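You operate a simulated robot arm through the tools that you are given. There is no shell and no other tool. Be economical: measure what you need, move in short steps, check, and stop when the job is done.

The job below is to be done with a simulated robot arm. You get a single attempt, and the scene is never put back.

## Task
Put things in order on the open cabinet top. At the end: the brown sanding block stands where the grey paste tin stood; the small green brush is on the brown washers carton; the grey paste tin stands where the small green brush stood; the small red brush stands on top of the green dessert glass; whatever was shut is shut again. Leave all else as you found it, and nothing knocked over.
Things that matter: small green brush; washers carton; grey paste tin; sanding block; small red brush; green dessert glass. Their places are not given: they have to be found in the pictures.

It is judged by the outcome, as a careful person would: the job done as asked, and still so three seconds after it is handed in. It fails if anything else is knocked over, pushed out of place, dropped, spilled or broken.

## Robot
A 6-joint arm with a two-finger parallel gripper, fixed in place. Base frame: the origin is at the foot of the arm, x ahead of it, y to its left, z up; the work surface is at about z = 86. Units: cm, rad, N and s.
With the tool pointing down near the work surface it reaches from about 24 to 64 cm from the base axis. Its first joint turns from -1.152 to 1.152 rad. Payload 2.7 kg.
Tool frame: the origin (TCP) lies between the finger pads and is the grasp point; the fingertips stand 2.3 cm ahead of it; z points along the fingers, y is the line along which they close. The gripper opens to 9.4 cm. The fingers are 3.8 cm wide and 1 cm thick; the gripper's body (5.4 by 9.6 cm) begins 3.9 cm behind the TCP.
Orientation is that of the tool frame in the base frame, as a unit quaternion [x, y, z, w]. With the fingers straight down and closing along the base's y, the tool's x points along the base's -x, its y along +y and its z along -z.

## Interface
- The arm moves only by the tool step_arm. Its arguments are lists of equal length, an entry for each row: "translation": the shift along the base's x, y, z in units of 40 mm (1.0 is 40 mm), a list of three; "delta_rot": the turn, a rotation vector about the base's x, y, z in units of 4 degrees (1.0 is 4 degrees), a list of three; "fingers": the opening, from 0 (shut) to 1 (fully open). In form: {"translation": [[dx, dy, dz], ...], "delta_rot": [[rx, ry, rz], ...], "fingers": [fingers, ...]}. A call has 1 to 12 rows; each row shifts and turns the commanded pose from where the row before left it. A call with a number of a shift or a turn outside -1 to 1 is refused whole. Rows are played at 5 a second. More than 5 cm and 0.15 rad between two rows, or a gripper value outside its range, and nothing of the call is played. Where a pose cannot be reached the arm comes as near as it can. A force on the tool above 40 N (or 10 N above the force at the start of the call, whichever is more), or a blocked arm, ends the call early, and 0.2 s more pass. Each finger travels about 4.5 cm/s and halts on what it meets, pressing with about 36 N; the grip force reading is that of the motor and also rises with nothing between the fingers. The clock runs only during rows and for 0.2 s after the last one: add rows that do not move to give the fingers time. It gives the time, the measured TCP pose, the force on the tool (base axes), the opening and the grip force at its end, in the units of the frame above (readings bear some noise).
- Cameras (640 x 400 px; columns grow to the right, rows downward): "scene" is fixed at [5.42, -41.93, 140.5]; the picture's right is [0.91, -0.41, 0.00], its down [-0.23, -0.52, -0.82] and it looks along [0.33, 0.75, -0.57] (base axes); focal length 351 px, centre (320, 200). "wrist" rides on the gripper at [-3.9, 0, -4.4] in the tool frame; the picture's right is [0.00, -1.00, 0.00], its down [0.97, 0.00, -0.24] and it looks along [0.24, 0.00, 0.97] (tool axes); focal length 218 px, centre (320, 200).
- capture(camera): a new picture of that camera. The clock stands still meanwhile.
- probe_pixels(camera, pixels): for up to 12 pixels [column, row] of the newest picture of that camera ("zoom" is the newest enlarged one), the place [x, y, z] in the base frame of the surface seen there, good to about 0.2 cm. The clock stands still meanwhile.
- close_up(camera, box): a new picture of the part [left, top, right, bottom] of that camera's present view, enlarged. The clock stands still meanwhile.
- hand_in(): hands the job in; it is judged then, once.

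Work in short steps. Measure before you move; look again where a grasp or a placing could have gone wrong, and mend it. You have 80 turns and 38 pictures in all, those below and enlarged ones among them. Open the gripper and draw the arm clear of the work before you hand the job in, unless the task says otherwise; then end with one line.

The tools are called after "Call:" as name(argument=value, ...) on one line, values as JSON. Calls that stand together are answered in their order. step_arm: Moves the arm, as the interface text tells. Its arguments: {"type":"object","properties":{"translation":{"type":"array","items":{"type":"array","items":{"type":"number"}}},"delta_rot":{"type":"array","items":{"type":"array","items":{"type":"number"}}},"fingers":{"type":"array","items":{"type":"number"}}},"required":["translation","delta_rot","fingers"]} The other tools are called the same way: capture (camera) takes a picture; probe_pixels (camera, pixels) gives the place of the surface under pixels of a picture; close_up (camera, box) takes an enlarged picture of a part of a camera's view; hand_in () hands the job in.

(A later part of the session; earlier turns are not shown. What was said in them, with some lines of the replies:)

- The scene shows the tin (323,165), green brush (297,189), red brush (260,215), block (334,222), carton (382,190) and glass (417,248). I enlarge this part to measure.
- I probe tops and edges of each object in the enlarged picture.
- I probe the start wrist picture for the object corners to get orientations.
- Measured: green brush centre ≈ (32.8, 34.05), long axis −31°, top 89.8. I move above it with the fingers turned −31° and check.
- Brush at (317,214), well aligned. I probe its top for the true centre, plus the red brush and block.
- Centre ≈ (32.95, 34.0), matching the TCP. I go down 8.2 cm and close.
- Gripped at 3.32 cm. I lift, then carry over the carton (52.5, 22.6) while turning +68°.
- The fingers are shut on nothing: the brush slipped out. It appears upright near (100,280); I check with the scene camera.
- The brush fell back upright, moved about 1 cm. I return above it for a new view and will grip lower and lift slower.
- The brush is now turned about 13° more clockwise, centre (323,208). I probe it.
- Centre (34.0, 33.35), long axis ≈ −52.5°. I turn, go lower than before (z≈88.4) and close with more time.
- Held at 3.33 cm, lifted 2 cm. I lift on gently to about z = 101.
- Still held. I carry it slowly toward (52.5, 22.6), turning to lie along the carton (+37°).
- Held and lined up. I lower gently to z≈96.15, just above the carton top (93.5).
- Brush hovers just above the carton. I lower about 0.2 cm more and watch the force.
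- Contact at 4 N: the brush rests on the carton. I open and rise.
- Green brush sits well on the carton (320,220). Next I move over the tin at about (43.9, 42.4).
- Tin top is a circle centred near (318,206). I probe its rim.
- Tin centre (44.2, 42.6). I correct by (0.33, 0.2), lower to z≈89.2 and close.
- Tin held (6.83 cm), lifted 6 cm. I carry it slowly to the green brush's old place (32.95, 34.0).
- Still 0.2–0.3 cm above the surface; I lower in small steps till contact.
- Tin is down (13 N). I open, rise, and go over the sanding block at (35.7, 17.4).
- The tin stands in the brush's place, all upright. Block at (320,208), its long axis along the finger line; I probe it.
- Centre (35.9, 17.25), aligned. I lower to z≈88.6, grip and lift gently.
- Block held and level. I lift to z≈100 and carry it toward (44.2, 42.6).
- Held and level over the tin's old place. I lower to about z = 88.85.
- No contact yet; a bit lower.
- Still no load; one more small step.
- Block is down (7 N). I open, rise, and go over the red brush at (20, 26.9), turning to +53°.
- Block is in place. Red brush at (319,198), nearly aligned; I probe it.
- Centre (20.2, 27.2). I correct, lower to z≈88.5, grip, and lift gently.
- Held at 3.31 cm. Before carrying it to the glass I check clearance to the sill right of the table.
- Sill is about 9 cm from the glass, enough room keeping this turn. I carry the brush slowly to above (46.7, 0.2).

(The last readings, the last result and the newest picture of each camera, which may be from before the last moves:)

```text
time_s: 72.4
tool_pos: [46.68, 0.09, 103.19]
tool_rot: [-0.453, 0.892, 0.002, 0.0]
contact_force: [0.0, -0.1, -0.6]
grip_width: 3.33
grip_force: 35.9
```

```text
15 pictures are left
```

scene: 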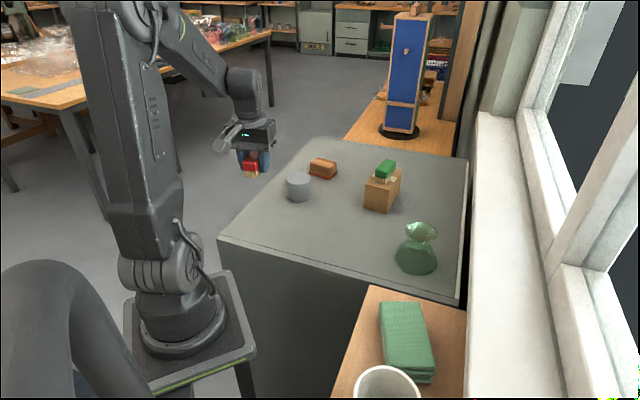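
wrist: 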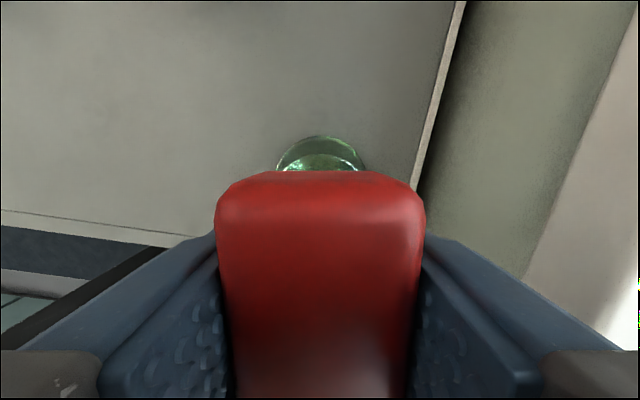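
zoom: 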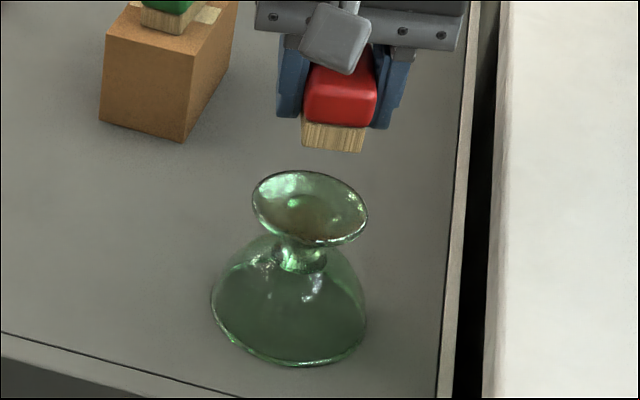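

The brush is level above the foot. I re-probe the foot rim in this enlarged picture for its centre and height.

Call:
probe_pixels(camera="zoom", pixels=[[294, 174], [256, 204], [363, 220], [320, 241], [310, 208], [265, 182], [350, 190], [280, 226], [350, 238], [290, 200], [330, 215], [310, 190]])

```text
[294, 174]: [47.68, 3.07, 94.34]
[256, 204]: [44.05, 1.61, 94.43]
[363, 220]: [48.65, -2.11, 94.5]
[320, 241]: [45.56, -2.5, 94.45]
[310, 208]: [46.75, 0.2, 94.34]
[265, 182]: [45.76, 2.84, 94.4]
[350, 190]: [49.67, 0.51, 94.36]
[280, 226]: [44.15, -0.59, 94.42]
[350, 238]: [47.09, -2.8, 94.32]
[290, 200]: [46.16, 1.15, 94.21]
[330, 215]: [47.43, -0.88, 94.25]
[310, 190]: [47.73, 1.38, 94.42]
```

Foot centre ≈ (46.78, 0.15), top z≈94.4, so contact is expected near TCP z≈96.85. I lower to about 97.2.

Call:
step_arm(translation=[[0.02, 0.012, -0.1], [0, 0, -0.2], [0, 0, -0.25], [0, 0, -0.25], [0, 0, -0.25], [0, 0, -0.2], [0, 0, -0.14], [0, 0, -0.08], [0, 0, 0]], delta_rot=[[0, 0, 0], [0, 0, 0], [0, 0, 0], [0, 0, 0], [0, 0, 0], [0, 0, 0], [0, 0, 0], [0, 0, 0], [0, 0, 0]], fingers=[0, 0, 0, 0, 0, 0, 0, 0, 0])

Call:
close_up(camera="scene", box=[384, 205, 464, 255])

```text
time_s: 74.4
tool_pos: [46.93, 0.25, 97.28]
tool_rot: [-0.453, 0.892, 0.001, 0.001]
contact_force: [-0.1, 0.7, 0.4]
grip_width: 3.32
grip_force: 36.5
```

```text
8.00 times, centred on (424, 230) of scene
```

zoom: 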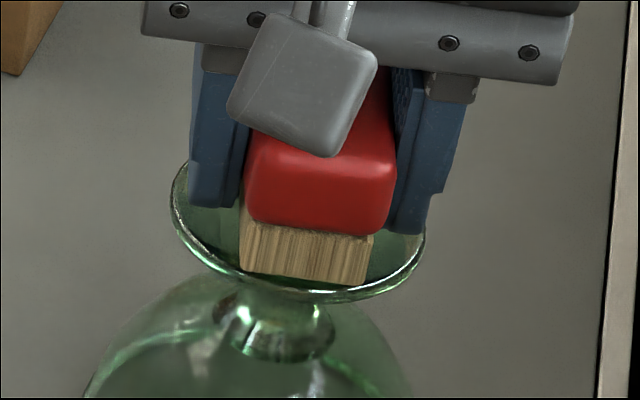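

The brush hovers centred just above the foot. I lower in 1 mm steps.

Call:
step_arm(translation=[[0, 0, -0.025], [0, 0, -0.025], [0, 0, -0.025], [0, 0, 0]], delta_rot=[[0, 0, 0], [0, 0, 0], [0, 0, 0], [0, 0, 0]], fingers=[0, 0, 0, 0])

```text
time_s: 75.4
tool_pos: [46.84, 0.18, 96.87]
tool_rot: [-0.452, 0.892, 0.0, 0.0]
contact_force: [0.0, 0.6, -0.1]
grip_width: 3.3
grip_force: 36.1
```

Call:
step_arm(translation=[[0, 0, -0.02], [0, 0, 0]], delta_rot=[[0, 0, 0], [0, 0, 0]], fingers=[0, 0])

```text
time_s: 76.0
tool_pos: [46.82, 0.2, 96.76]
tool_rot: [-0.453, 0.892, 0.001, 0.001]
contact_force: [-0.3, -0.7, 3.4]
grip_width: 3.33
grip_force: 36.2
```

Light contact (3.4 N). I open only slightly, rise straight up, then open fully.

Call:
step_arm(translation=[[0, 0, 0], [0, 0, 0], [0, 0, 0.05], [0, 0, 0.1], [0, 0, 0.25], [0, 0, 0.5], [0, 0, 0.7], [0, 0, 0.8], [0, 0, 0.8], [0, 0, 0]], delta_rot=[[0, 0, 0], [0, 0, 0], [0, 0, 0], [0, 0, 0], [0, 0, 0], [0, 0, 0], [0, 0, 0], [0, 0, 0], [0, 0, 0], [0, 0, 0]], fingers=[0.42, 0.42, 0.45, 0.55, 0.6, 0.7, 0.8, 1, 1, 1])

Call:
close_up(camera="scene", box=[360, 175, 488, 285])

```text
time_s: 78.2
tool_pos: [46.91, 0.19, 109.58]
tool_rot: [-0.453, 0.892, 0.0, 0.0]
contact_force: [0.4, 0.2, -0.1]
grip_width: 9.39
grip_force: 0.0
```

```text
3.64 times, centred on (424, 230) of scene
```

zoom: 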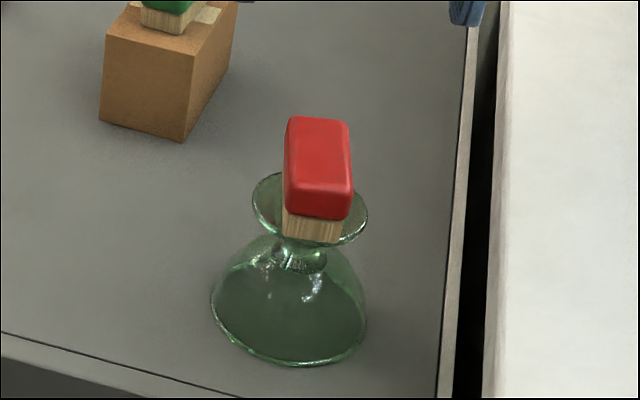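

The red brush stands on the glass foot, glass unmoved. I draw the arm up and back, and take a last look.

Call:
step_arm(translation=[[0, 0, 0.3], [-0.5, 0.5, 0.2], [-0.5, 0.7, 0], [-0.5, 0.7, 0], [-0.5, 0.7, 0], [-0.5, 0.7, 0], [-0.5, 0.7, 0], [0, 0.7, 0], [0, 0, 0]], delta_rot=[[0, 0, 0], [0, 0, 0], [0, 0, 0], [0, 0, 0], [0, 0, 0], [0, 0, 0], [0, 0, 0], [0, 0, 0], [0, 0, 0]], fingers=[1, 1, 1, 1, 1, 1, 1, 1, 1])

Call:
capture(camera="scene")

Call:
close_up(camera="scene", box=[220, 130, 476, 290])

```text
time_s: 80.2
tool_pos: [34.94, 19.05, 111.52]
tool_rot: [-0.452, 0.892, 0.002, 0.0]
contact_force: [-0.1, 0.5, -0.5]
grip_width: 9.37
grip_force: 0.1
```

```text
12 pictures are left
```

scene: 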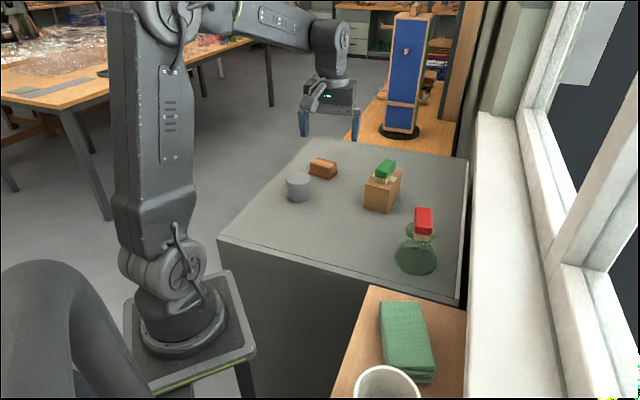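

```text
2.50 times, centred on (348, 210) of scene
```

zoom: 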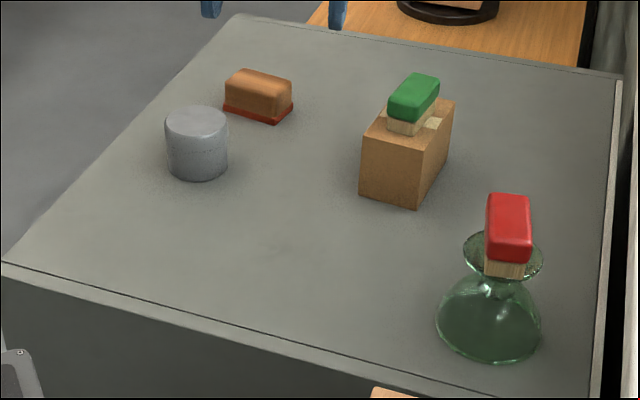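

Everything is in its asked place and upright, nothing had been opened, and the arm is clear, so I hand in.

Call:
hand_in()

```text
The job is handed in.
```

The job is handed in: the sanding block is where the tin stood, the tin is where the green brush stood, the green brush is on the washers carton and the red brush is on the glass. The green brush slipped from the gripper once, landed upright about 1 cm away, and was gripped again; I saw nothing shut that needed opening, and the last picture shows everything upright.
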